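You operate a simulated robot arm through the tools that you are given. There is no shell and no other tool.

You are at the controls of a simulated two-armed robot. One attempt, no reset.

JOB
Clear the overloaded small scale, zero it and shut the weight case.
Fine: its three weights go into the case; leave the other weights, the power key and scale C alone. Set down upright: weight.

Only the result counts: the job must be done as asked and must still hold three seconds after the hand-in. Knocking over, shifting, dropping, spilling or breaking anything else fails it.

ROBOT AND FRAMES
Two 7-joint arms with two-finger parallel grippers on one trunk that stands fixed in place. Base frame: the origin is at the foot of the trunk, x ahead of it, y to its left, z up. Units: m, degrees, N and s.
The left shoulder is at [0.071, 0.156, 1.005], the right one opposite. Each reaches about 1.231 m from its shoulder. Payload 3.91 kg a hand.
The tool frame of a hand sits at the grasp point between the pads (the TCP): z along the fingers, y along the line on which they close. The tips reach 0.03 m beyond it. The gripper opens to 0.11 m. The fingers are 0.02 m wide and 0.01 m thick; the gripper's body (0.048 by 0.112 m) begins 0.055 m behind the TCP.
Orientation is that of the tool frame in the base frame, as [roll, pitch, yaw] about the fixed x, y, z axes, in that order (R = Rz(yaw) Ry(pitch) Rx(roll)). With the fingers straight down and closing along the base's y, the tool's x points along the base's -x, its y along +y and its z along -z.

CONTROLS
- The arms move only by the tool nudge_tool. It takes "left_steps", "right_steps" or both (then of equal length, played together; a hand with none holds still); each is a list of rows, each a list of 7 numbers: the shift along the base's x, y, z in mm, then the turn, a rotation vector about the base's x, y, z in degrees, then the opening, from 0 (shut) to 1 (fully open). In form: [[x, y, z, wx, wy, wz, hand], ...]. A call has 1 to 20 rows; each row is the pose to reach, as a shift and turn from the pose commanded when the call began. Rows are played at 5 a second. More than 0.05 m and 8.6 degrees between two rows, or a gripper value outside its range, and nothing of the call is played. Where a pose cannot be reached the arm comes as near as it can. A force on the tool above 40 N (or 10 N above the force at the start of the call, whichever is more), or a blocked arm, ends the call early, and 0.2 s more pass. The fingers move at their own pace (about 0.108 m/s each) and stop on an object; they squeeze with about 32 N. The grip force told is the motor's: it shows also when the fingers shut on nothing. Time passes only in rows, and 0.2 s behind the last, so rows that repeat a pose let the fingers close. The reply holds the time, the measured pose of the TCP, the force on the tool along the base axes, the opening and the grip force, in the units named above and with some noise, with the torque about the TCP (base axes, N m) and any sound that the robot's microphone picked up.
- Cameras (640 x 400 px; columns grow to the right, rows downward): "scene" is now at [0.1369, 0.0194, 1.2354]; the picture's right is [0.22, -0.98, 0.00], its down [-0.53, -0.12, -0.84] and it looks along [0.82, 0.18, -0.55] (base axes); focal length 320 px, centre (320, 200). "left" rides on the left gripper at [0.072, -0.017, -0.103] in its tool frame; the picture's right is [0.23, 0.97, 0.00], its down [-0.76, 0.18, -0.62] and it looks along [-0.61, 0.14, 0.78] (tool axes); focal length 222 px, centre (320, 200). "right" rides on the right gripper at [0.072, 0.017, -0.103] in its tool frame; the picture's right is [-0.23, 0.97, 0.00], its down [-0.76, -0.18, -0.62] and it looks along [-0.61, -0.14, 0.78] (tool axes); focal length 222 px, centre (320, 200). There is no depth. A picture from a camera that has moved, and an enlarged one, comes with that camera's place and axes in the base frame and with its lens.
- capture(camera): a new picture of that camera. No time passes.
- lift_body(by): slides the trunk up (or, below 0, down) by that many m; the arms and the scene camera ride with it, the base frame stays. It gives what a move gives, with no picture.
- pan_tilt(pan, tilt): turns the head with the scene camera to pan (to the left, within 86 degrees either way) and tilt (down, from -29 to 69), counted from straight ahead of the robot. It gives what a move gives.
- zoom(camera, box): a new picture of the part [left, top, right, bottom] of that camera's present view, enlarged. No time passes.
- finish_job(): hands the job in; it is judged then, once.

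Nothing tells you positions but the pictures and the camera data. Unless the task says otherwise, let go and move clear before handing in.

The tools are called after "Request:" as name(argument=value, ...) on one line, values as JSON. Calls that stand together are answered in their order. nudge_tool: Moves the arms, as the interface text tells. Its arguments: {"type":"object","properties":{"left_steps":{"type":"array"},"right_steps":{"type":"array"}},"required":[]} The other tools are called the same way: lift_body (by) moves the trunk up or down; pan_tilt (pan, tilt) turns the head that bears the scene camera; capture (camera) takes a picture; zoom (camera, box) takes an enlarged picture of a part of a camera's view; finish_job () hands the job in.

At the start:

```text
time: 0.0
left_eef_pos: [0.7048, 0.5362, 0.9509]
left_ee_rot: [180.0, 0.1, 180.0]
left_ft_force: [-0.2, 0.4, -0.8]
left_wrist_torque: [0.03, 0.0, 0.0]
left_grip_width: 0.1099
left_grip_force: 0.0
right_eef_pos: [0.6943, -0.0452, 0.9696]
right_ee_rot: [180.0, 0.1, 179.9]
right_ft_force: [-0.5, 0.0, -0.7]
right_wrist_torque: [0.01, 0.01, -0.02]
right_grip_width: 0.1099
right_grip_force: 0.0
trunk travel left (down, up): [-0.45, 0.49]
head pan, tilt (commanded): [12.8, 33.2]
```

scene: 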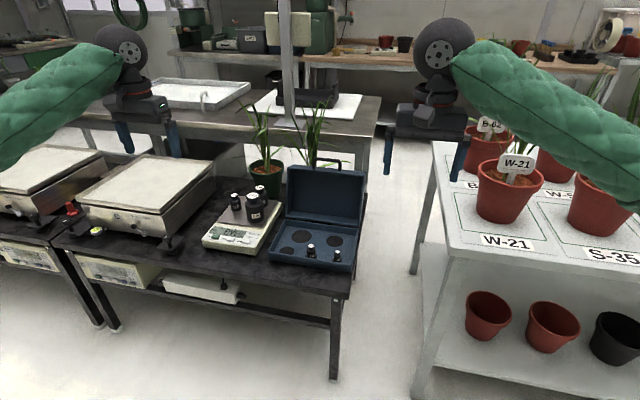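
right: 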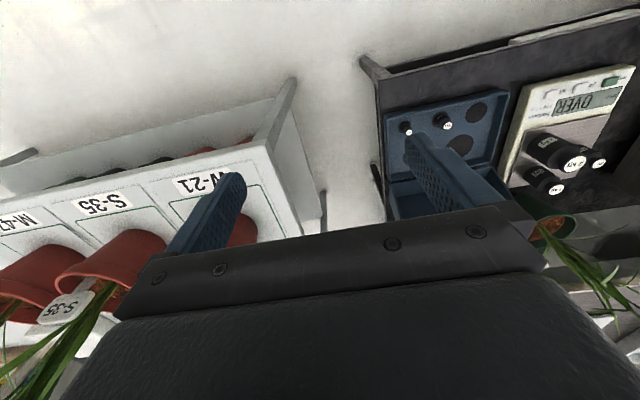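
left: 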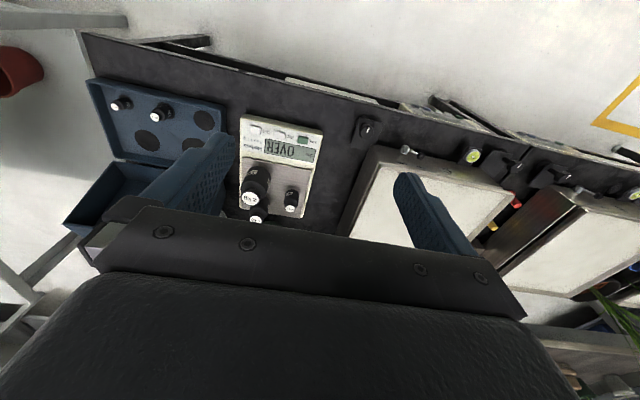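

I see a small scale showing "OVER" with three black weights on it, and an open blue weight case to its right with two weights and three empty recesses. I'll zoom in for details before moving.

Request:
zoom(camera="scene", box=[190, 150, 380, 280])

Request:
zoom(camera="left", box=[60, 30, 380, 240])

Request:
zoom(camera="right", box=[360, 40, 640, 240])

Request:
zoom(camera="scene", box=[0, 130, 230, 280])

```text
3.08 times, centred on (285, 215) of scene
camera zoom: at [0.1369, 0.0194, 1.2354], right [0.22, -0.98, 0.0], down [-0.53, -0.12, -0.84], along [0.82, 0.18, -0.55], focal length 984 px, centre (428, 154)
```

zoom: 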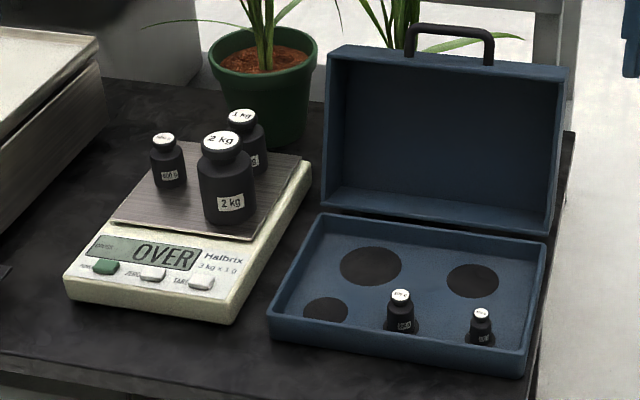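

```text
1.90 times, centred on (220, 135) of left
camera zoom: at [0.6334, 0.5203, 1.0528], right [-0.23, 0.97, 0.0], down [0.76, 0.18, 0.62], along [0.61, 0.14, -0.78], focal length 423 px, centre (510, 324)
```

zoom: 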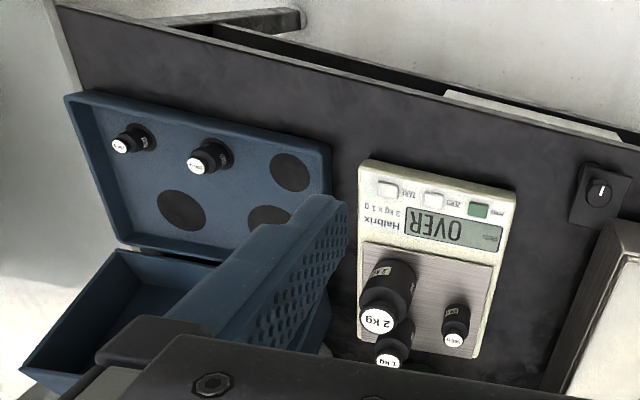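

```text
2.00 times, centred on (500, 140) of right
camera zoom: at [0.6209, -0.0284, 1.0727], right [0.23, 0.97, 0.0], down [0.76, -0.18, 0.62], along [0.61, -0.14, -0.78], focal length 444 px, centre (-40, 320)
```

zoom: 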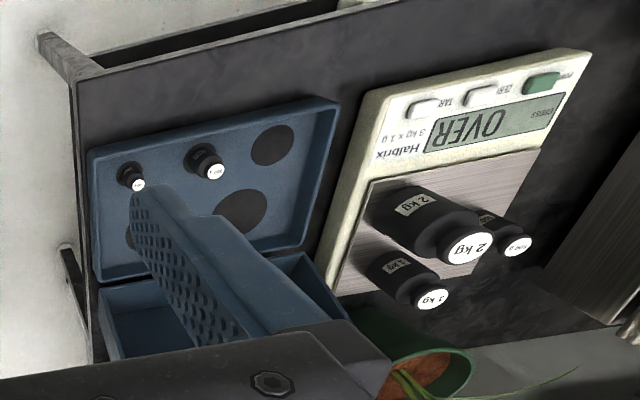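

```text
2.67 times, centred on (115, 205) of scene
camera zoom: at [0.1369, 0.0194, 1.2354], right [0.22, -0.98, 0.0], down [-0.53, -0.12, -0.84], along [0.82, 0.18, -0.55], focal length 853 px, centre (867, 187)
```

zoom: 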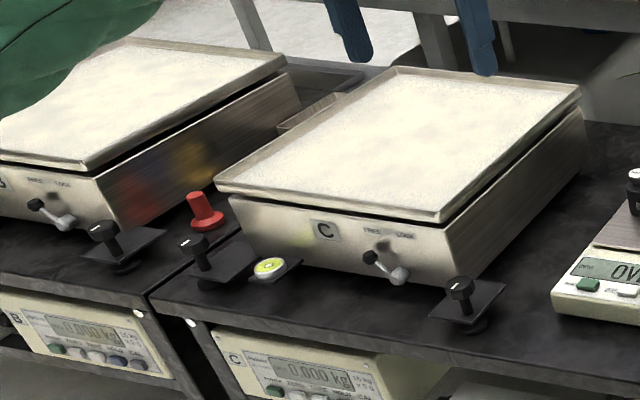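

I estimate from two views: the ZERO key is near (0.85, 0.48, 0.57), the 2 kg weight top near (0.966, 0.438, 0.664), the 1 kg top near (1.054, 0.451, 0.641) and the small one near (1.009, 0.531, 0.629). Case recesses are at z≈0.53. Next I move the left hand closer so its camera can measure more finely.

Request:
nudge_tool(left_steps=[[19, -19, -30, 0, 0, 0, 1], [38, -38, -60, 0, 0, 0, 1], [57, -57, -90, 0, 0, 0, 1], [76, -76, -120, 0, 0, 0, 1], [95, -96, -150, 0, 0, 0, 1], [95, -96, -150, 0, 0, 0, 1]])

Request:
capture(camera="left")

Request:
capture(camera="scene")

```text
time: 1.4
left_eef_pos: [0.8009, 0.4425, 0.7999]
left_ee_rot: [-180.0, 0.0, 180.0]
left_ft_force: [0.2, 0.0, 0.8]
left_wrist_torque: [0.0, 0.02, 0.04]
left_grip_width: 0.11
left_grip_force: 0.1
right_eef_pos: [0.6952, -0.046, 0.9707]
right_ee_rot: [180.0, 0.0, -180.0]
right_ft_force: [-0.1, 0.0, -0.6]
right_wrist_torque: [-0.02, 0.01, 0.01]
right_grip_width: 0.1102
right_grip_force: 0.1
trunk travel left (down, up): [-0.45, 0.49]
head pan, tilt (commanded): [12.8, 33.2]
```

```text
taken
camera left: at [0.7287, 0.425, 0.9031], right [-0.23, 0.97, 0.0], down [0.76, 0.18, 0.62], along [0.61, 0.14, -0.78], focal length 222 px, centre (320, 200)
```

left: 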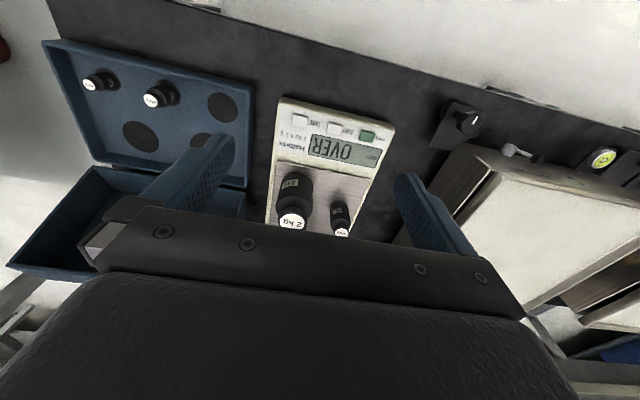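

```text
taken
camera scene: at [0.1364, 0.0194, 1.2356], right [0.22, -0.98, 0.0], down [-0.53, -0.12, -0.84], along [0.82, 0.18, -0.55], focal length 320 px, centre (320, 200)
```

scene: 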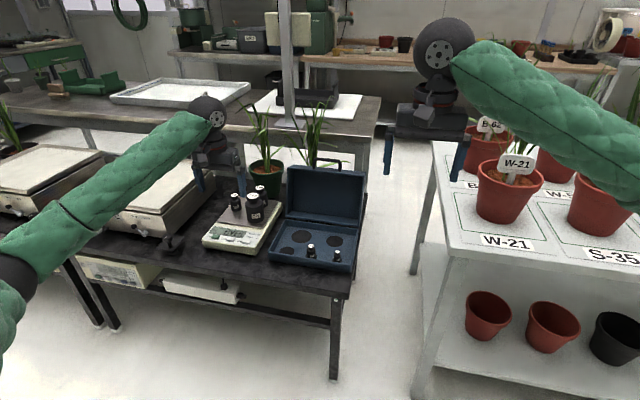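

The left hand is now about 0.25 m over the scale front. I'll take close zooms from both cameras for finer measurements of weights and recesses.

Request:
zoom(camera="scene", box=[200, 180, 296, 240])

Request:
zoom(camera="scene", box=[264, 215, 368, 280])

Request:
zoom(camera="scene", box=[264, 145, 376, 215])

Request:
zoom(camera="left", box=[250, 90, 410, 240])

Request:
zoom(camera="left", box=[20, 30, 260, 180])

```text
6.67 times, centred on (248, 210) of scene
camera zoom: at [0.1364, 0.0194, 1.2356], right [0.22, -0.98, 0.0], down [-0.53, -0.12, -0.84], along [0.82, 0.18, -0.55], focal length 2132 px, centre (800, 133)
```

zoom: 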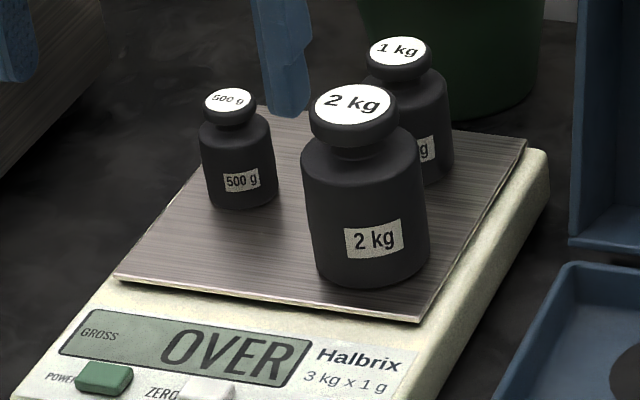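

```text
6.15 times, centred on (316, 248) of scene
camera zoom: at [0.1364, 0.0194, 1.2356], right [0.22, -0.98, 0.0], down [-0.53, -0.12, -0.84], along [0.82, 0.18, -0.55], focal length 1968 px, centre (345, -92)
```

zoom: 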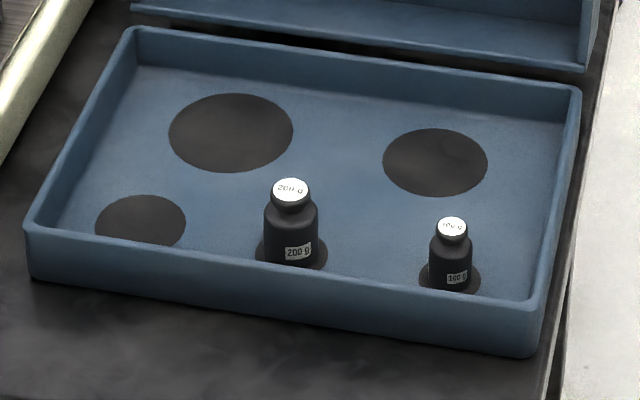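

```text
5.71 times, centred on (320, 180) of scene
camera zoom: at [0.1364, 0.0194, 1.2356], right [0.22, -0.98, 0.0], down [-0.53, -0.12, -0.84], along [0.82, 0.18, -0.55], focal length 1827 px, centre (320, 314)
```

zoom: 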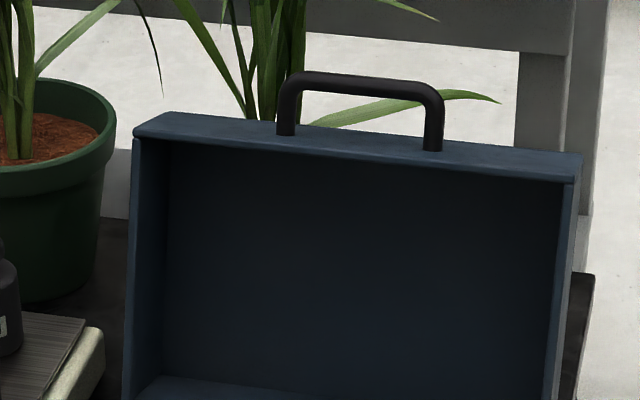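

```text
2.67 times, centred on (330, 165) of left
camera zoom: at [0.7287, 0.425, 0.9031], right [-0.23, 0.97, 0.0], down [0.76, 0.18, 0.62], along [0.61, 0.14, -0.78], focal length 592 px, centre (293, 293)
```

zoom: 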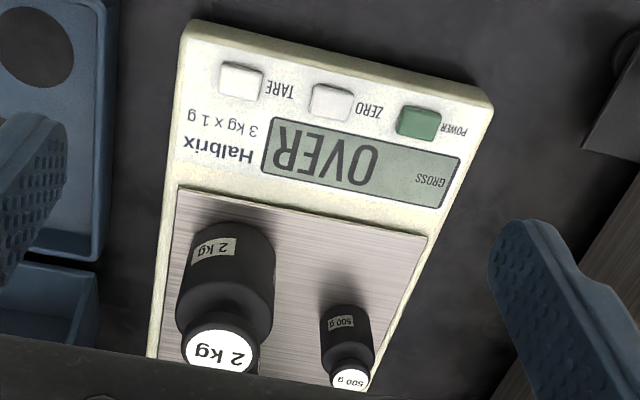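

```text
2.67 times, centred on (140, 105) of left
camera zoom: at [0.7287, 0.425, 0.9031], right [-0.23, 0.97, 0.0], down [0.76, 0.18, 0.62], along [0.61, 0.14, -0.78], focal length 592 px, centre (800, 453)
```

zoom: 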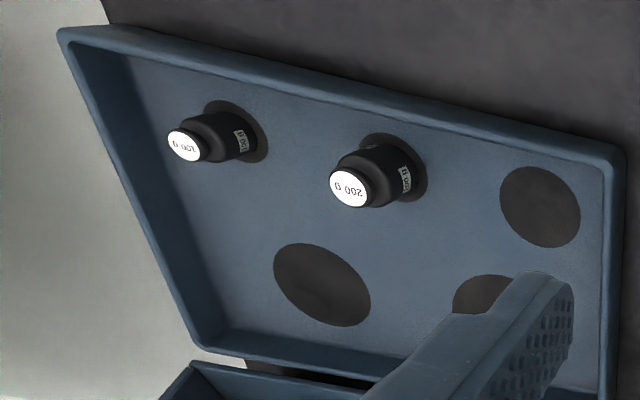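

The scale and case lie square to the base: case base spans x≈0.832–1.004, y≈0.08–0.344, rim z≈0.552, floor z≈0.529; recess centres ≈ large (0.952, 0.270), medium (0.953, 0.154), small (0.869, 0.296). I'll zoom hard on the recesses, the weights' bases and the handle to judge depth and fit.

Request:
zoom(camera="scene", box=[286, 226, 350, 266])

Request:
zoom(camera="scene", box=[324, 232, 348, 247])

Request:
zoom(camera="left", box=[76, 60, 186, 160])

Request:
zoom(camera="scene", box=[226, 184, 274, 226])

Request:
zoom(camera="right", box=[370, 80, 640, 250])

```text
10.00 times, centred on (318, 246) of scene
camera zoom: at [0.1364, 0.0194, 1.2356], right [0.22, -0.98, 0.0], down [-0.53, -0.12, -0.84], along [0.82, 0.18, -0.55], focal length 3197 px, centre (340, -260)
```

zoom: 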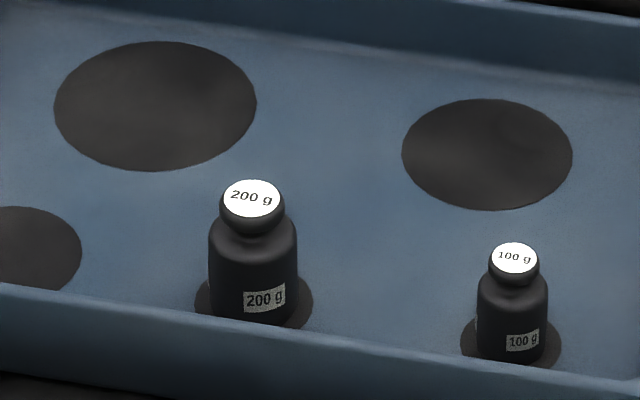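

```text
16.00 times, centred on (336, 240) of scene
camera zoom: at [0.1364, 0.0194, 1.2356], right [0.22, -0.98, 0.0], down [-0.53, -0.12, -0.84], along [0.82, 0.18, -0.55], focal length 5116 px, centre (64, -432)
```

zoom: 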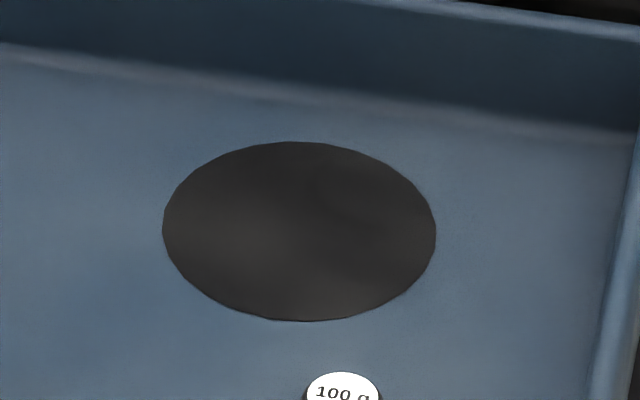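

```text
4.00 times, centred on (131, 110) of left
camera zoom: at [0.7287, 0.425, 0.9031], right [-0.23, 0.97, 0.0], down [0.76, 0.18, 0.62], along [0.61, 0.14, -0.78], focal length 888 px, centre (1076, 560)
```

zoom: 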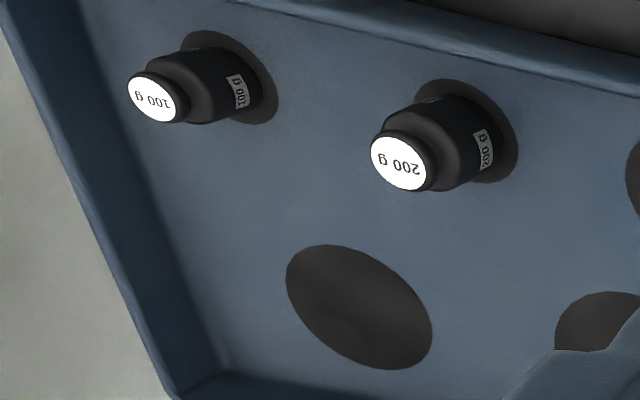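

```text
9.52 times, centred on (250, 205) of scene
camera zoom: at [0.1364, 0.0194, 1.2356], right [0.22, -0.98, 0.0], down [-0.53, -0.12, -0.84], along [0.82, 0.18, -0.55], focal length 3045 px, centre (987, 152)
```

zoom: 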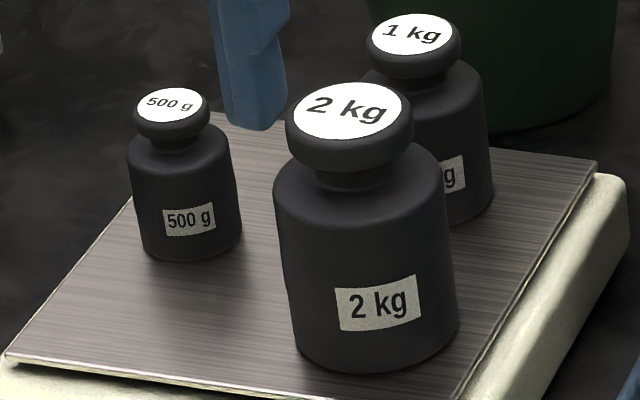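

```text
2.35 times, centred on (505, 165) of right
camera zoom: at [0.6204, -0.0284, 1.0731], right [0.23, 0.97, 0.0], down [0.76, -0.18, 0.62], along [0.61, -0.14, -0.78], focal length 523 px, centre (-115, 282)
```

zoom: 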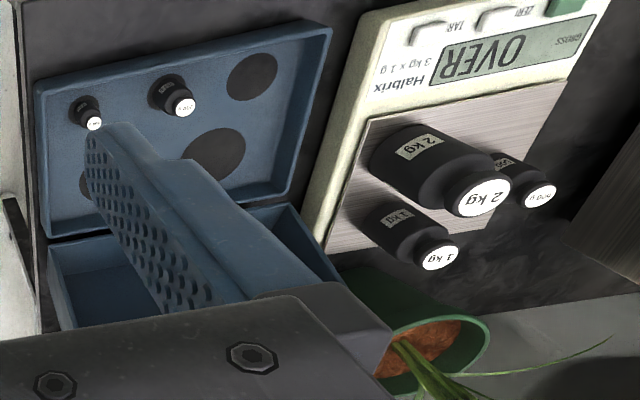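

The recesses look like flat dark discs on the case floor, each a little wider than its weight. I take the 2 kg weight at (0.968, 0.438) with its body spanning z≈0.565–0.632, and I move the left hand above it now.

Request:
nudge_tool(left_steps=[[42, -1, 0, 0, 0, 0, 1], [84, -2, 0, 0, 0, 0, 1], [126, -3, 0, 0, 0, 0, 1], [167, -4, 0, 0, 0, 0, 1], [167, -4, -40, 0, 0, 0, 1], [167, -4, -60, 0, 0, 0, 1], [167, -4, -60, 0, 0, 0, 1]])

Request:
capture(camera="left")

Request:
zoom(camera="scene", box=[190, 120, 350, 240])

```text
time: 3.0
left_eef_pos: [0.968, 0.4377, 0.7381]
left_ee_rot: [180.0, -0.1, 179.9]
left_ft_force: [0.8, -0.8, 0.4]
left_wrist_torque: [-0.02, 0.01, 0.01]
left_grip_width: 0.1103
left_grip_force: 0.0
right_eef_pos: [0.6955, -0.0464, 0.97]
right_ee_rot: [-180.0, 0.0, -179.9]
right_ft_force: [1.5, -0.8, -0.5]
right_wrist_torque: [-0.01, 0.01, 0.01]
right_grip_width: 0.1097
right_grip_force: 0.1
trunk travel left (down, up): [-0.45, 0.49]
head pan, tilt (commanded): [12.8, 33.2]
```

```text
taken
camera left: at [0.8943, 0.4207, 0.8415], right [-0.23, 0.97, 0.0], down [0.76, 0.18, 0.62], along [0.61, 0.14, -0.78], focal length 222 px, centre (320, 200)
```

left: 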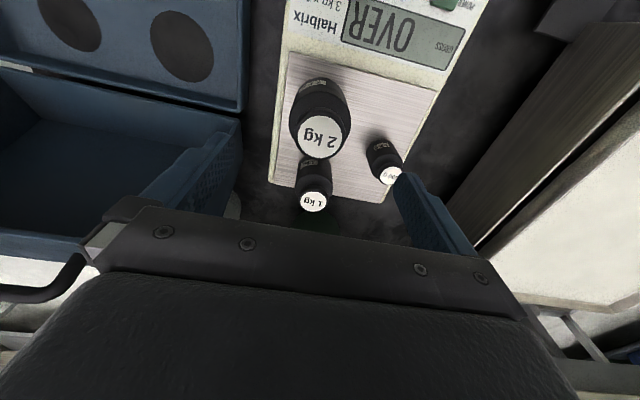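

```text
3.33 times, centred on (270, 180) of scene
camera zoom: at [0.1371, 0.0194, 1.2354], right [0.22, -0.98, 0.0], down [-0.53, -0.12, -0.84], along [0.82, 0.18, -0.55], focal length 1066 px, centre (487, 267)
```

zoom: 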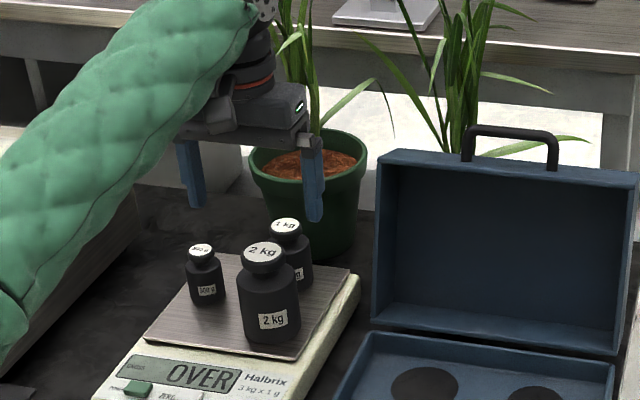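

The 2 kg weight is centred between the open fingers. I descend to z≈0.615 so the pads face the body, keep the fingers open, and check.

Request:
nudge_tool(left_steps=[[1, 1, -35, 0, 0, 0, 1], [1, 1, -70, 0, 0, 0, 1], [1, 1, -100, 0, 0, 0, 1], [1, 1, -115, 0, 0, 0, 1], [1, 1, -123, 0, 0, 0, 1], [1, 1, -123, 0, 0, 0, 1]])

Request:
capture(camera="left")

Request:
zoom(camera="scene", box=[190, 150, 318, 240])

```text
time: 4.4
left_eef_pos: [0.9689, 0.4396, 0.6161]
left_ee_rot: [-180.0, 0.0, 179.9]
left_ft_force: [0.2, 0.3, 0.5]
left_wrist_torque: [0.0, -0.01, 0.0]
left_grip_width: 0.1102
left_grip_force: 0.1
right_eef_pos: [0.6951, -0.0454, 0.9691]
right_ee_rot: [-180.0, 0.0, -180.0]
right_ft_force: [0.4, -0.7, 0.2]
right_wrist_torque: [0.02, -0.02, 0.0]
right_grip_width: 0.1103
right_grip_force: 0.0
trunk travel left (down, up): [-0.45, 0.49]
head pan, tilt (commanded): [12.8, 33.2]
```

```text
taken
camera left: at [0.8958, 0.4215, 0.7194], right [-0.23, 0.97, 0.0], down [0.76, 0.18, 0.62], along [0.61, 0.14, -0.78], focal length 222 px, centre (320, 200)
```

left: 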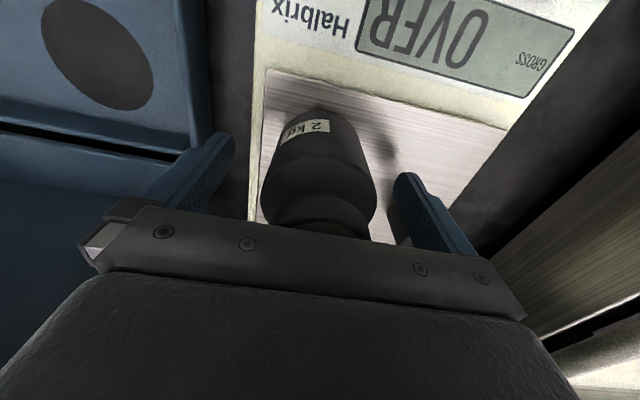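

```text
4.44 times, centred on (254, 195) of scene
camera zoom: at [0.137, 0.0193, 1.2355], right [0.22, -0.98, 0.0], down [-0.53, -0.12, -0.84], along [0.82, 0.18, -0.55], focal length 1421 px, centre (613, 222)
```

zoom: 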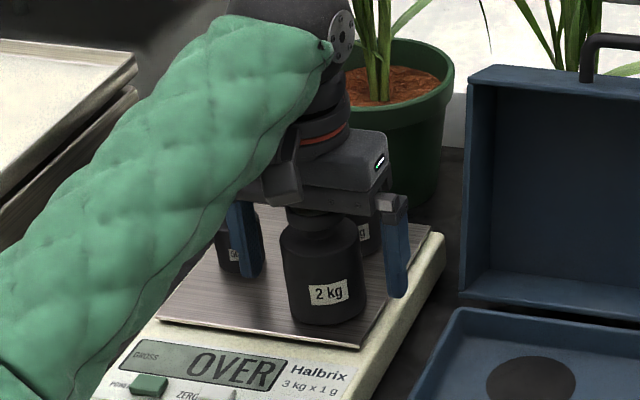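

The fingers straddle the 2 kg body cleanly with no contact so far. I close on it and check grip.

Request:
nudge_tool(left_steps=[[0, 0, 0, 0, 0, 0, 0.6], [0, 0, 0, 0, 0, 0, 0.45], [0, 0, 0, 0, 0, 0, 0], [0, 0, 0, 0, 0, 0, 0], [0, 0, 0, 0, 0, 0, 0]])

Request:
capture(camera="left")

```text
time: 5.6
left_eef_pos: [0.9685, 0.4379, 0.6168]
left_ee_rot: [-179.9, 0.0, 179.9]
left_ft_force: [-1.5, -5.1, -0.5]
left_wrist_torque: [-0.16, 0.03, 0.0]
left_grip_width: 0.0601
left_grip_force: 31.6
right_eef_pos: [0.6946, -0.0451, 0.9701]
right_ee_rot: [-180.0, 0.0, 180.0]
right_ft_force: [0.3, 0.8, 1.1]
right_wrist_torque: [-0.02, 0.01, 0.02]
right_grip_width: 0.1099
right_grip_force: 0.1
trunk travel left (down, up): [-0.45, 0.49]
head pan, tilt (commanded): [12.8, 33.2]
```

```text
taken
camera left: at [0.896, 0.4211, 0.7195], right [-0.23, 0.97, 0.0], down [0.76, 0.18, 0.62], along [0.61, 0.14, -0.78], focal length 222 px, centre (320, 200)
```

left: 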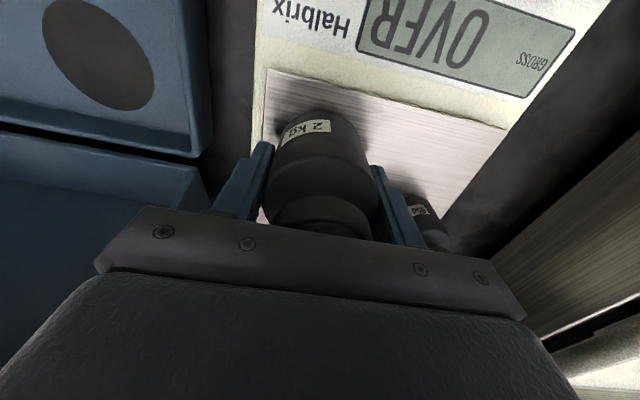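

Gripped at 60 mm width with 31.6 N. I lift slightly to check the hold before going higher.

Request:
nudge_tool(left_steps=[[0, 0, 5, 0, 0, 0, 0], [0, 0, 12, 0, 0, 0, 0], [0, 0, 20, 0, 0, 0, 0], [0, 0, 20, 0, 0, 0, 0], [0, 0, 20, 0, 0, 0, 0]])

Request:
capture(camera="left")

Request:
zoom(camera="scene", box=[190, 150, 318, 240])

```text
time: 6.8
left_eef_pos: [0.9681, 0.439, 0.6385]
left_ee_rot: [-179.9, 0.1, 180.0]
left_ft_force: [4.8, 3.7, 5.9]
left_wrist_torque: [0.09, -0.05, -0.02]
left_grip_width: 0.0597
left_grip_force: 32.0
right_eef_pos: [0.6936, -0.0462, 0.9694]
right_ee_rot: [-179.9, 0.0, 180.0]
right_ft_force: [0.4, 0.3, -0.3]
right_wrist_torque: [0.01, -0.04, 0.02]
right_grip_width: 0.1099
right_grip_force: 0.1
trunk travel left (down, up): [-0.45, 0.49]
head pan, tilt (commanded): [12.8, 33.2]
```

```text
taken
camera left: at [0.8955, 0.4221, 0.7419], right [-0.23, 0.97, 0.0], down [0.76, 0.18, 0.62], along [0.61, 0.14, -0.78], focal length 222 px, centre (320, 200)
```

left: 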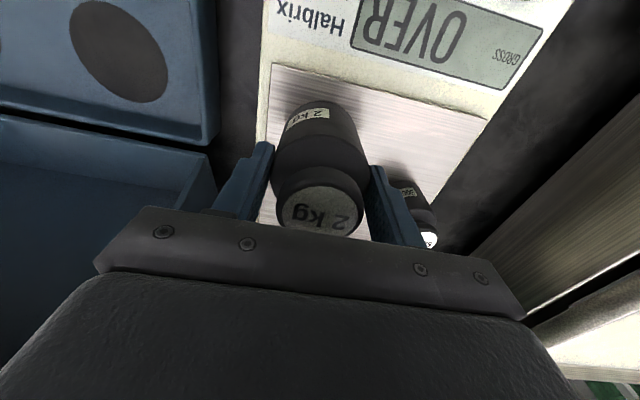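

```text
4.44 times, centred on (254, 195) of scene
camera zoom: at [0.1368, 0.0193, 1.2356], right [0.22, -0.98, 0.0], down [-0.53, -0.12, -0.84], along [0.82, 0.18, -0.55], focal length 1421 px, centre (613, 222)
```

zoom: 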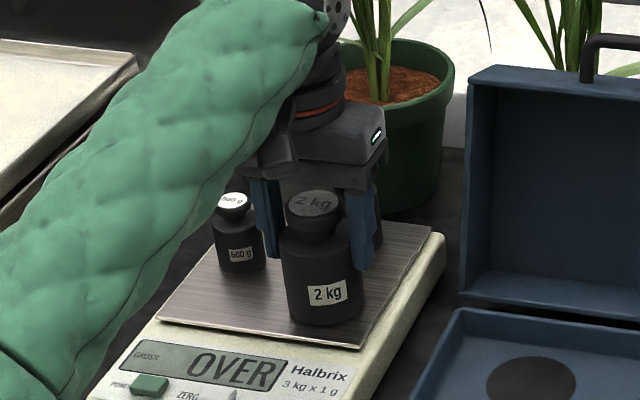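

The weight slid through the grip and is still standing on the pan ("OVER" remains). I'll do a small, slow test to learn how slippery it is.

Request:
nudge_tool(left_steps=[[0, 0, -8, 0, 0, 0, 0], [0, 0, -16, 0, 0, 0, 0], [0, 0, -22, 0, 0, 0, 0], [0, 0, -22, 0, 0, 0, 0]])

Request:
nudge_tool(left_steps=[[0, 0, 1, 0, 0, 0, 0], [0, 0, 2, 0, 0, 0, 0], [0, 0, 3, 0, 0, 0, 0]])

Request:
nudge_tool(left_steps=[[0, 0, 1, 0, 0, 0, 0], [0, 0, 2, 0, 0, 0, 0], [0, 0, 3, 0, 0, 0, 0]])

Request:
zoom(camera="left", box=[200, 60, 440, 260])

```text
time: 7.4
left_eef_pos: [0.9688, 0.4397, 0.6319]
left_ee_rot: [180.0, 0.7, -180.0]
left_ft_force: [-4.7, 1.4, 23.3]
left_wrist_torque: [-0.16, 0.32, -0.2]
left_grip_width: 0.0595
left_grip_force: 32.1
right_eef_pos: [0.6942, -0.0461, 0.9693]
right_ee_rot: [180.0, 0.1, 180.0]
right_ft_force: [0.0, 0.9, 0.3]
right_wrist_torque: [-0.04, 0.0, -0.01]
right_grip_width: 0.11
right_grip_force: 0.1
trunk travel left (down, up): [-0.45, 0.49]
head pan, tilt (commanded): [12.8, 33.2]
stopped in row 2 (left hand): the force on the tool passed its limit at 80 N (the readings are from after the stop); the commanded pose is now the measured one
```

```text
time: 8.2
left_eef_pos: [0.9698, 0.4394, 0.6326]
left_ee_rot: [-180.0, 0.4, 179.9]
left_ft_force: [13.2, 8.2, 20.8]
left_wrist_torque: [-0.08, -0.64, 0.16]
left_grip_width: 0.0598
left_grip_force: 32.6
right_eef_pos: [0.6934, -0.0468, 0.9706]
right_ee_rot: [-180.0, 0.1, 179.9]
right_ft_force: [-0.5, -0.2, -0.2]
right_wrist_torque: [0.01, -0.01, -0.02]
right_grip_width: 0.11
right_grip_force: 0.1
trunk travel left (down, up): [-0.45, 0.49]
head pan, tilt (commanded): [12.8, 33.2]
```

```text
time: 9.0
left_eef_pos: [0.9691, 0.4393, 0.6327]
left_ee_rot: [-180.0, 0.2, 180.0]
left_ft_force: [3.7, 1.6, 5.0]
left_wrist_torque: [0.43, -0.71, -0.06]
left_grip_width: 0.0596
left_grip_force: 32.0
right_eef_pos: [0.695, -0.046, 0.9696]
right_ee_rot: [179.9, 0.0, -180.0]
right_ft_force: [-0.3, -0.5, 0.1]
right_wrist_torque: [-0.02, 0.01, 0.02]
right_grip_width: 0.11
right_grip_force: 0.0
trunk travel left (down, up): [-0.45, 0.49]
head pan, tilt (commanded): [12.8, 33.2]
```

```text
2.00 times, centred on (320, 160) of left
camera zoom: at [0.8966, 0.4218, 0.7347], right [-0.23, 0.97, 0.0], down [0.76, 0.18, 0.63], along [0.61, 0.14, -0.78], focal length 444 px, centre (320, 280)
```

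zoom: 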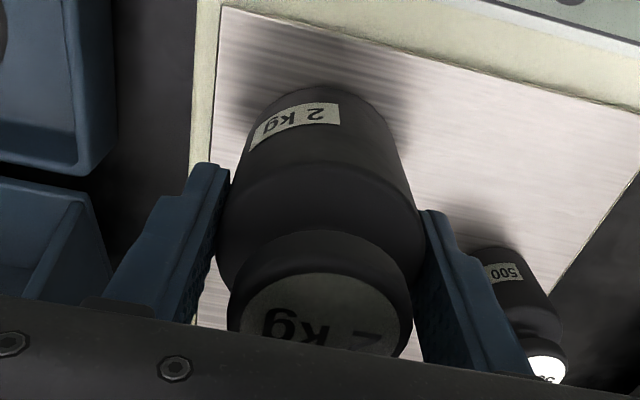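

Pushing down met strong resistance, so the grip does bite; the arm is compliant and the force is still unloading. I continue upward in small steps to see whether the weight lifts or slips.

Request:
nudge_tool(left_steps=[[0, 0, 1, 0, 0, 0, 0], [0, 0, 2, 0, 0, 0, 0], [0, 0, 3, 0, 0, 0, 0]])

Request:
nudge_tool(left_steps=[[0, 0, 1, 0, 0, 0, 0], [0, 0, 2, 0, 0, 0, 0], [0, 0, 3, 0, 0, 0, 0]])

Request:
zoom(camera="scene", box=[190, 150, 318, 240])

```text
time: 9.8
left_eef_pos: [0.9702, 0.439, 0.633]
left_ee_rot: [-180.0, 0.0, 179.9]
left_ft_force: [-2.2, -2.9, -11.9]
left_wrist_torque: [-0.08, -0.06, -0.06]
left_grip_width: 0.0599
left_grip_force: 32.3
right_eef_pos: [0.6949, -0.0456, 0.968]
right_ee_rot: [179.9, 0.0, 179.9]
right_ft_force: [0.0, -0.2, -0.7]
right_wrist_torque: [0.01, -0.05, 0.01]
right_grip_width: 0.11
right_grip_force: 0.1
trunk travel left (down, up): [-0.45, 0.49]
head pan, tilt (commanded): [12.8, 33.2]
```

```text
time: 10.6
left_eef_pos: [0.971, 0.4376, 0.6369]
left_ee_rot: [-179.9, 0.2, -180.0]
left_ft_force: [0.6, 0.0, -19.3]
left_wrist_torque: [0.01, 0.0, 0.0]
left_grip_width: 0.0598
left_grip_force: 31.8
right_eef_pos: [0.6958, -0.0443, 0.9675]
right_ee_rot: [-179.9, -0.1, -179.9]
right_ft_force: [0.2, -0.4, 0.3]
right_wrist_torque: [0.02, 0.01, -0.01]
right_grip_width: 0.1098
right_grip_force: 0.1
trunk travel left (down, up): [-0.45, 0.49]
head pan, tilt (commanded): [12.8, 33.2]
```

```text
4.44 times, centred on (254, 195) of scene
camera zoom: at [0.1389, 0.0201, 1.2351], right [0.22, -0.98, 0.0], down [-0.54, -0.12, -0.84], along [0.82, 0.18, -0.55], focal length 1421 px, centre (613, 222)
```

zoom: 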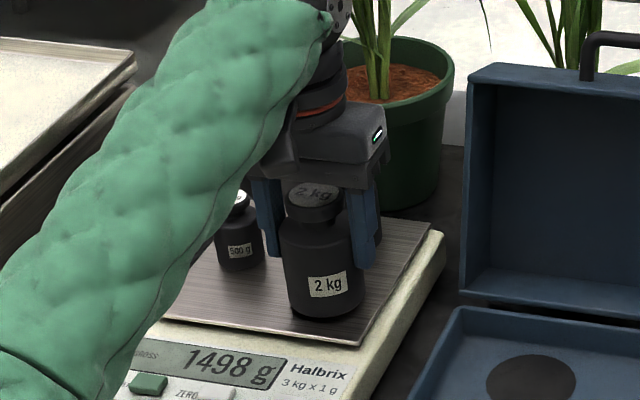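

The scale now reads 1498 g and the hand carries −19.3 N, so the 2 kg weight is truly off the pan (and the scale has an offset that needs zeroing). I'll lift on gently with a slow ramp and check for creep.

Request:
nudge_tool(left_steps=[[0, 0, 0, 0, 0, 0, 0], [0, 0, 1, 0, 0, 0, 0], [0, 0, 2, 0, 0, 0, 0], [0, 0, 4, 0, 0, 0, 0], [0, 0, 6, 0, 0, 0, 0], [0, 0, 8, 0, 0, 0, 0], [0, 0, 10, 0, 0, 0, 0], [0, 0, 12, 0, 0, 0, 0], [0, 0, 13, 0, 0, 0, 0], [0, 0, 14, 0, 0, 0, 0]])

Request:
zoom(camera="left", box=[200, 60, 440, 260])

Request:
zoom(camera="scene", box=[190, 150, 318, 240])

```text
time: 12.8
left_eef_pos: [0.9714, 0.4394, 0.651]
left_ee_rot: [179.9, 0.2, 179.9]
left_ft_force: [-0.4, -0.6, -19.5]
left_wrist_torque: [0.02, -0.02, 0.0]
left_grip_width: 0.0598
left_grip_force: 32.5
right_eef_pos: [0.695, -0.0448, 0.9682]
right_ee_rot: [-180.0, -0.2, -180.0]
right_ft_force: [0.5, 0.0, 0.0]
right_wrist_torque: [0.0, -0.01, -0.01]
right_grip_width: 0.11
right_grip_force: 0.2
trunk travel left (down, up): [-0.45, 0.49]
head pan, tilt (commanded): [12.8, 33.2]
```

```text
2.00 times, centred on (320, 160) of left
camera zoom: at [0.8982, 0.4226, 0.754], right [-0.23, 0.97, 0.0], down [0.76, 0.18, 0.63], along [0.61, 0.14, -0.78], focal length 444 px, centre (320, 280)
```

zoom: 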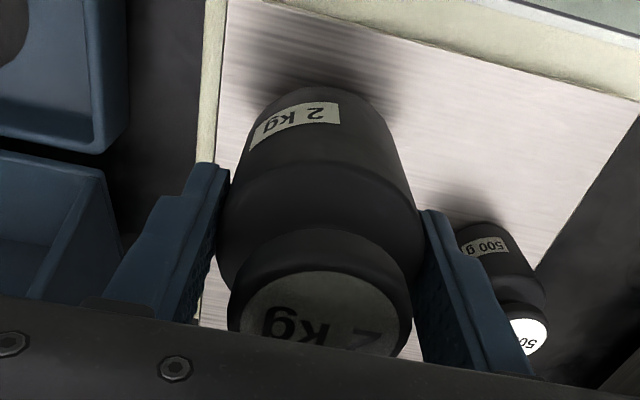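

```text
4.44 times, centred on (254, 195) of scene
camera zoom: at [0.1388, 0.0201, 1.2352], right [0.22, -0.98, 0.0], down [-0.54, -0.12, -0.84], along [0.82, 0.18, -0.55], focal length 1421 px, centre (613, 222)
```

zoom: 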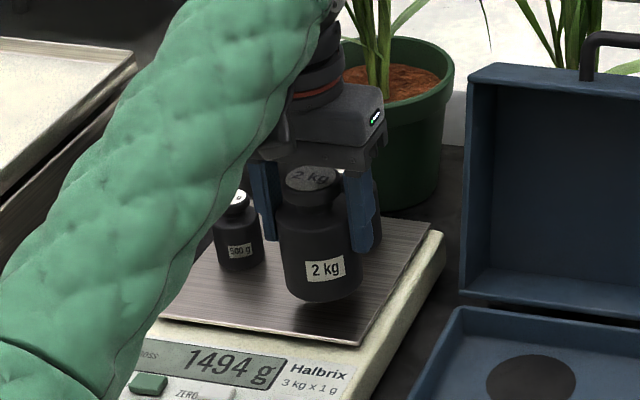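

The 2 kg weight hangs straight, centred on the TCP with no creep. I lift another 40 mm, then carry it slowly sideways over the large recess.

Request:
nudge_tool(left_steps=[[0, 0, 1, 0, 0, 0, 0], [0, 0, 3, 0, 0, 0, 0], [0, 0, 6, 0, 0, 0, 0], [0, 0, 10, 0, 0, 0, 0], [0, 0, 15, 0, 0, 0, 0], [0, 0, 20, 0, 0, 0, 0], [0, 0, 25, 0, 0, 0, 0], [0, 0, 30, 0, 0, 0, 0], [0, 0, 34, 0, 0, 0, 0], [0, 0, 37, 0, 0, 0, 0], [0, 0, 39, 0, 0, 0, 0], [0, 0, 40, 0, 0, 0, 0]])

Request:
zoom(camera="left", box=[200, 60, 440, 260])

```text
time: 15.4
left_eef_pos: [0.9715, 0.4399, 0.6911]
left_ee_rot: [-179.9, 0.1, -180.0]
left_ft_force: [-1.3, -0.6, -19.6]
left_wrist_torque: [-0.01, 0.02, 0.0]
left_grip_width: 0.0599
left_grip_force: 31.9
right_eef_pos: [0.6963, -0.0456, 0.9693]
right_ee_rot: [-179.8, -0.1, 180.0]
right_ft_force: [-0.5, 0.5, -0.1]
right_wrist_torque: [-0.02, 0.0, 0.05]
right_grip_width: 0.11
right_grip_force: 0.0
trunk travel left (down, up): [-0.45, 0.49]
head pan, tilt (commanded): [12.8, 33.2]
```

```text
2.00 times, centred on (320, 160) of left
camera zoom: at [0.8982, 0.4227, 0.793], right [-0.23, 0.97, 0.0], down [0.76, 0.18, 0.63], along [0.61, 0.14, -0.78], focal length 444 px, centre (320, 280)
```

zoom: 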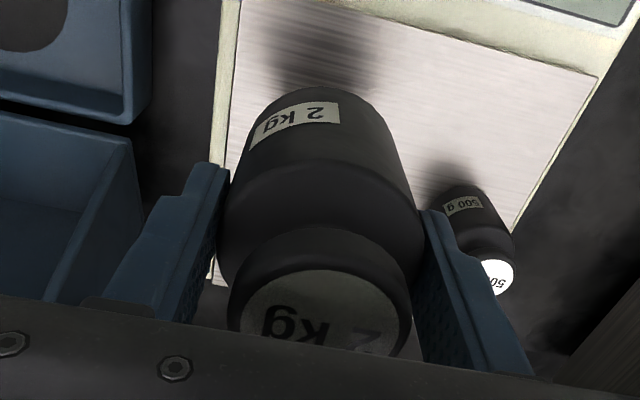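

The hold is steady at the same place in the fingers. Now the slow sideways carry to (0.952, 0.270).

Request:
nudge_tool(left_steps=[[0, -1, 0, 0, 0, 0, 0], [0, -3, 0, 0, 0, 0, 0], [-1, -7, 0, 0, 0, 0, 0], [-1, -13, 0, 0, 0, 0, 0], [-2, -21, 0, 0, 0, 0, 0], [-3, -31, 0, 0, 0, 0, 0], [-4, -42, 0, 0, 0, 0, 0], [-6, -54, 0, 0, 0, 0, 0], [-7, -66, 0, 0, 0, 0, 0], [-8, -78, 0, 0, 0, 0, 0], [-10, -90, 0, 0, 0, 0, 0], [-11, -102, 0, 0, 0, 0, 0], [-12, -114, 0, 0, 0, 0, 0], [-14, -126, 0, 0, 0, 0, 0], [-15, -137, 0, 0, 0, 0, 0], [-16, -147, 0, 0, 0, 0, 0], [-17, -155, 0, 0, 0, 0, 0], [-18, -161, 0, 0, 0, 0, 0], [-18, -166, 0, 0, 0, 0, 0], [-18, -170, 0, 0, 0, 0, 0]])

Request:
capture(camera="left")

Request:
zoom(camera="scene", box=[230, 150, 390, 270])

```text
time: 19.6
left_eef_pos: [0.9531, 0.2697, 0.6905]
left_ee_rot: [-180.0, 0.2, 180.0]
left_ft_force: [-0.4, 0.2, -20.2]
left_wrist_torque: [-0.02, 0.0, 0.01]
left_grip_width: 0.0596
left_grip_force: 31.7
right_eef_pos: [0.6961, -0.0464, 0.9674]
right_ee_rot: [-179.9, 0.0, -179.9]
right_ft_force: [0.3, -0.7, 0.1]
right_wrist_torque: [0.0, -0.02, 0.0]
right_grip_width: 0.11
right_grip_force: 0.0
trunk travel left (down, up): [-0.45, 0.49]
head pan, tilt (commanded): [12.8, 33.2]
```

```text
taken
camera left: at [0.8807, 0.2524, 0.7935], right [-0.23, 0.97, 0.0], down [0.76, 0.18, 0.63], along [0.61, 0.14, -0.78], focal length 222 px, centre (320, 200)
```

left: 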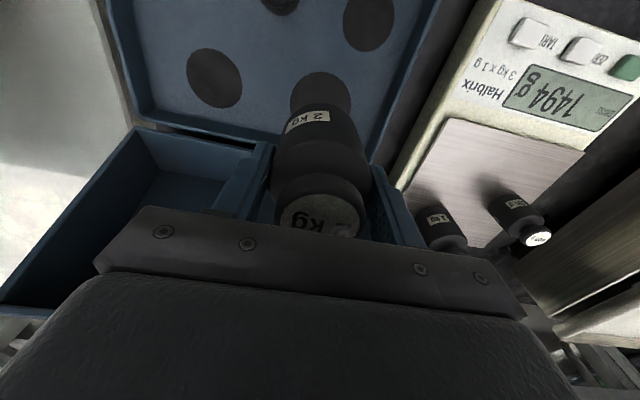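

```text
3.33 times, centred on (310, 210) of scene
camera zoom: at [0.1388, 0.0197, 1.2352], right [0.22, -0.98, 0.0], down [-0.54, -0.12, -0.84], along [0.82, 0.18, -0.55], focal length 1066 px, centre (353, 167)
```

zoom: 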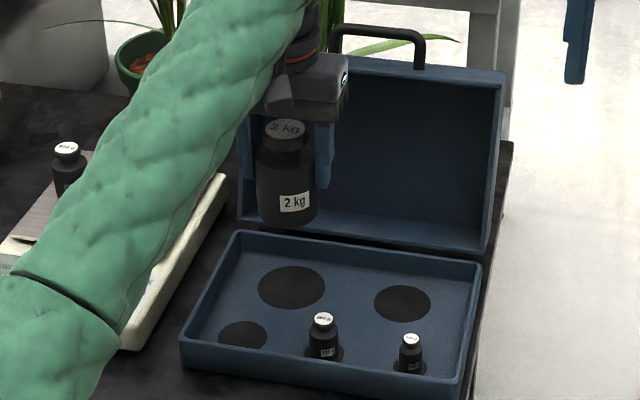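

The 2 kg weight hangs over the large recess, aligned to about 1 mm. I lower it 80 mm gently, then check before the last stretch.

Request:
nudge_tool(left_steps=[[0, 0, -1, 0, 0, 0, 0], [0, 0, -3, 0, 0, 0, 0], [0, 0, -6, 0, 0, 0, 0], [-1, 1, -10, 0, 0, 0, 0], [-1, 1, -15, 0, 0, 0, 0], [-1, 1, -21, 0, 0, 0, 0], [-1, 1, -27, 0, 0, 0, 0], [-1, 1, -33, 0, 0, 0, 0], [-1, 1, -39, 0, 0, 0, 0], [-1, 1, -45, 0, 0, 0, 0], [-1, 1, -51, 0, 0, 0, 0], [-1, 1, -57, 0, 0, 0, 0], [-1, 1, -62, 0, 0, 0, 0], [-1, 1, -67, 0, 0, 0, 0], [-1, 1, -71, 0, 0, 0, 0], [-1, 1, -74, 0, 0, 0, 0], [-1, 1, -77, 0, 0, 0, 0], [-1, 1, -79, 0, 0, 0, 0], [-1, 1, -80, 0, 0, 0, 0]])

Request:
capture(camera="left")

Request:
zoom(camera="scene", box=[264, 190, 376, 275])

```text
time: 23.6
left_eef_pos: [0.952, 0.2701, 0.6094]
left_ee_rot: [-180.0, 0.2, -179.9]
left_ft_force: [-0.6, -0.5, -19.2]
left_wrist_torque: [0.05, -0.04, 0.03]
left_grip_width: 0.0597
left_grip_force: 32.1
right_eef_pos: [0.6958, -0.0449, 0.9686]
right_ee_rot: [180.0, -0.1, -179.9]
right_ft_force: [-0.9, -0.3, -0.1]
right_wrist_torque: [-0.02, 0.03, -0.02]
right_grip_width: 0.1101
right_grip_force: 0.1
trunk travel left (down, up): [-0.45, 0.49]
head pan, tilt (commanded): [12.8, 33.2]
```

```text
taken
camera left: at [0.8794, 0.2535, 0.7129], right [-0.23, 0.97, 0.0], down [0.76, 0.18, 0.63], along [0.61, 0.14, -0.78], focal length 222 px, centre (320, 200)
```

left: 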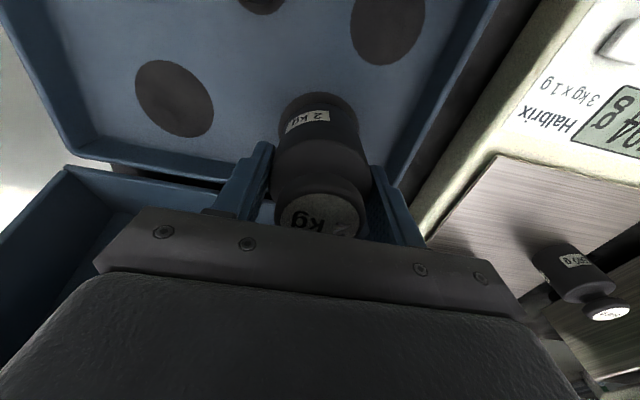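

```text
4.71 times, centred on (320, 232) of scene
camera zoom: at [0.1388, 0.0197, 1.2352], right [0.22, -0.98, 0.0], down [-0.54, -0.12, -0.84], along [0.82, 0.18, -0.55], focal length 1505 px, centre (320, 47)
```

zoom: 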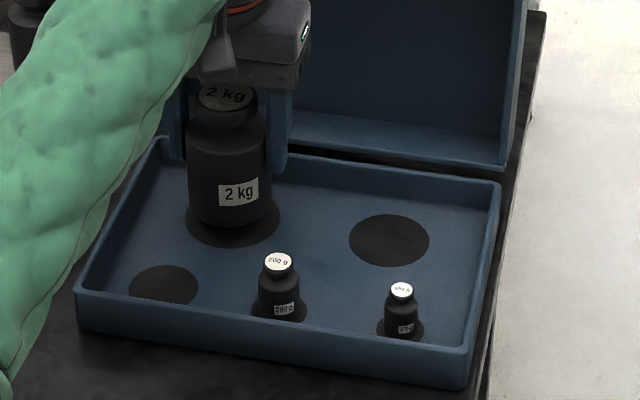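

About 12 mm remain. I lower in 1 mm steps, watching the force for touchdown.

Request:
nudge_tool(left_steps=[[0, 0, -2, 0, 0, 0, 0], [0, 0, -4, 0, 0, 0, 0], [0, 0, -6, 0, 0, 0, 0], [0, 0, -8, 0, 0, 0, 0], [0, 0, -9, 0, 0, 0, 0], [0, 0, -10, 0, 0, 0, 0], [0, 0, -11, 0, 0, 0, 0]])

Request:
zoom(camera="scene", box=[284, 205, 340, 250])

```text
time: 25.2
left_eef_pos: [0.9533, 0.2684, 0.6]
left_ee_rot: [180.0, 0.3, 179.9]
left_ft_force: [0.6, -0.3, -19.5]
left_wrist_torque: [0.0, 0.03, 0.01]
left_grip_width: 0.0599
left_grip_force: 32.3
right_eef_pos: [0.6962, -0.0452, 0.968]
right_ee_rot: [-179.9, 0.0, 180.0]
right_ft_force: [-0.7, 0.0, 0.0]
right_wrist_torque: [0.01, -0.01, -0.02]
right_grip_width: 0.1102
right_grip_force: 0.0
trunk travel left (down, up): [-0.45, 0.49]
head pan, tilt (commanded): [12.8, 33.2]
```

```text
8.89 times, centred on (312, 228) of scene
camera zoom: at [0.1388, 0.0197, 1.2352], right [0.22, -0.98, 0.0], down [-0.54, -0.12, -0.84], along [0.82, 0.18, -0.55], focal length 2842 px, centre (391, -44)
```

zoom: 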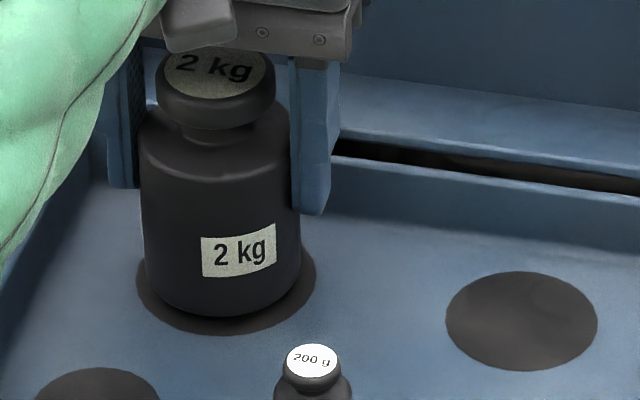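

Request:
nudge_tool(left_steps=[[0, 0, -1, 0, 0, 0, 0], [0, 0, -2, 0, 0, 0, 0], [0, 0, -3, 0, 0, 0, 0], [0, 0, -4, 0, 0, 0, 0]])

Request:
zoom(camera="scene", box=[284, 205, 340, 250])

```text
time: 26.2
left_eef_pos: [0.9531, 0.2696, 0.5954]
left_ee_rot: [-180.0, 0.1, -180.0]
left_ft_force: [0.2, 0.4, -19.5]
left_wrist_torque: [-0.01, -0.01, 0.01]
left_grip_width: 0.0597
left_grip_force: 31.7
right_eef_pos: [0.6962, -0.0455, 0.9671]
right_ee_rot: [-180.0, -0.1, 180.0]
right_ft_force: [-0.4, -0.1, 0.3]
right_wrist_torque: [0.0, 0.02, 0.02]
right_grip_width: 0.11
right_grip_force: 0.0
trunk travel left (down, up): [-0.45, 0.49]
head pan, tilt (commanded): [12.8, 33.2]
```

```text
8.89 times, centred on (312, 228) of scene
camera zoom: at [0.1388, 0.0197, 1.2352], right [0.22, -0.98, 0.0], down [-0.54, -0.12, -0.84], along [0.82, 0.18, -0.55], focal length 2842 px, centre (391, -44)
```

zoom: 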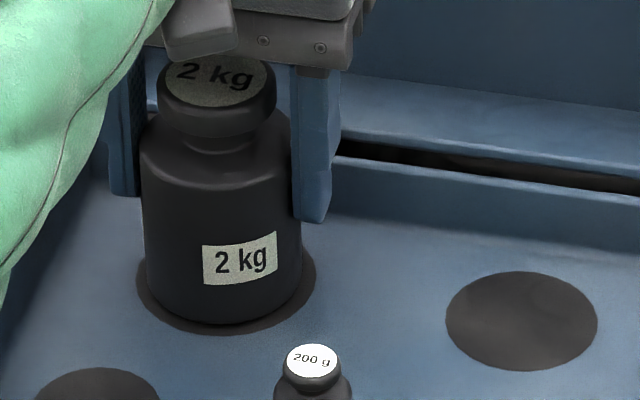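

Request:
nudge_tool(left_steps=[[0, 0, -1, 0, 0, 0, 0], [0, 0, -2, 0, 0, 0, 0], [0, 0, -2, 0, 0, 0, 0]])

Request:
nudge_tool(left_steps=[[0, 0, -1, 0, 0, 0, 0], [0, 0, -2, 0, 0, 0, 0], [0, 0, -2, 0, 0, 0, 0]])

Request:
zoom(camera="scene", box=[284, 205, 340, 250])

```text
time: 27.0
left_eef_pos: [0.9513, 0.2694, 0.5941]
left_ee_rot: [180.0, 0.2, 180.0]
left_ft_force: [-0.5, -0.5, -19.9]
left_wrist_torque: [-0.01, 0.02, 0.0]
left_grip_width: 0.0598
left_grip_force: 32.3
right_eef_pos: [0.6959, -0.0451, 0.9678]
right_ee_rot: [180.0, -0.1, -180.0]
right_ft_force: [1.3, 0.5, -0.1]
right_wrist_torque: [0.03, 0.02, 0.01]
right_grip_width: 0.1101
right_grip_force: 0.0
trunk travel left (down, up): [-0.45, 0.49]
head pan, tilt (commanded): [12.8, 33.2]
```

```text
time: 27.8
left_eef_pos: [0.9531, 0.2701, 0.5948]
left_ee_rot: [-179.9, 0.4, 179.9]
left_ft_force: [6.4, 0.1, -3.2]
left_wrist_torque: [0.1, 0.14, -0.03]
left_grip_width: 0.0599
left_grip_force: 32.0
right_eef_pos: [0.6946, -0.0462, 0.9685]
right_ee_rot: [-179.9, 0.0, -180.0]
right_ft_force: [0.3, 0.4, -0.4]
right_wrist_torque: [-0.02, -0.04, -0.01]
right_grip_width: 0.1103
right_grip_force: 0.2
trunk travel left (down, up): [-0.45, 0.49]
head pan, tilt (commanded): [12.8, 33.2]
```

```text
8.89 times, centred on (312, 228) of scene
camera zoom: at [0.1376, 0.0193, 1.2355], right [0.22, -0.98, 0.0], down [-0.53, -0.12, -0.84], along [0.82, 0.18, -0.55], focal length 2842 px, centre (391, -44)
```

zoom: 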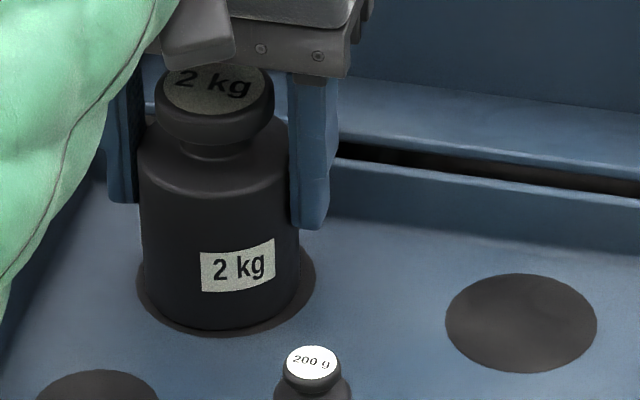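

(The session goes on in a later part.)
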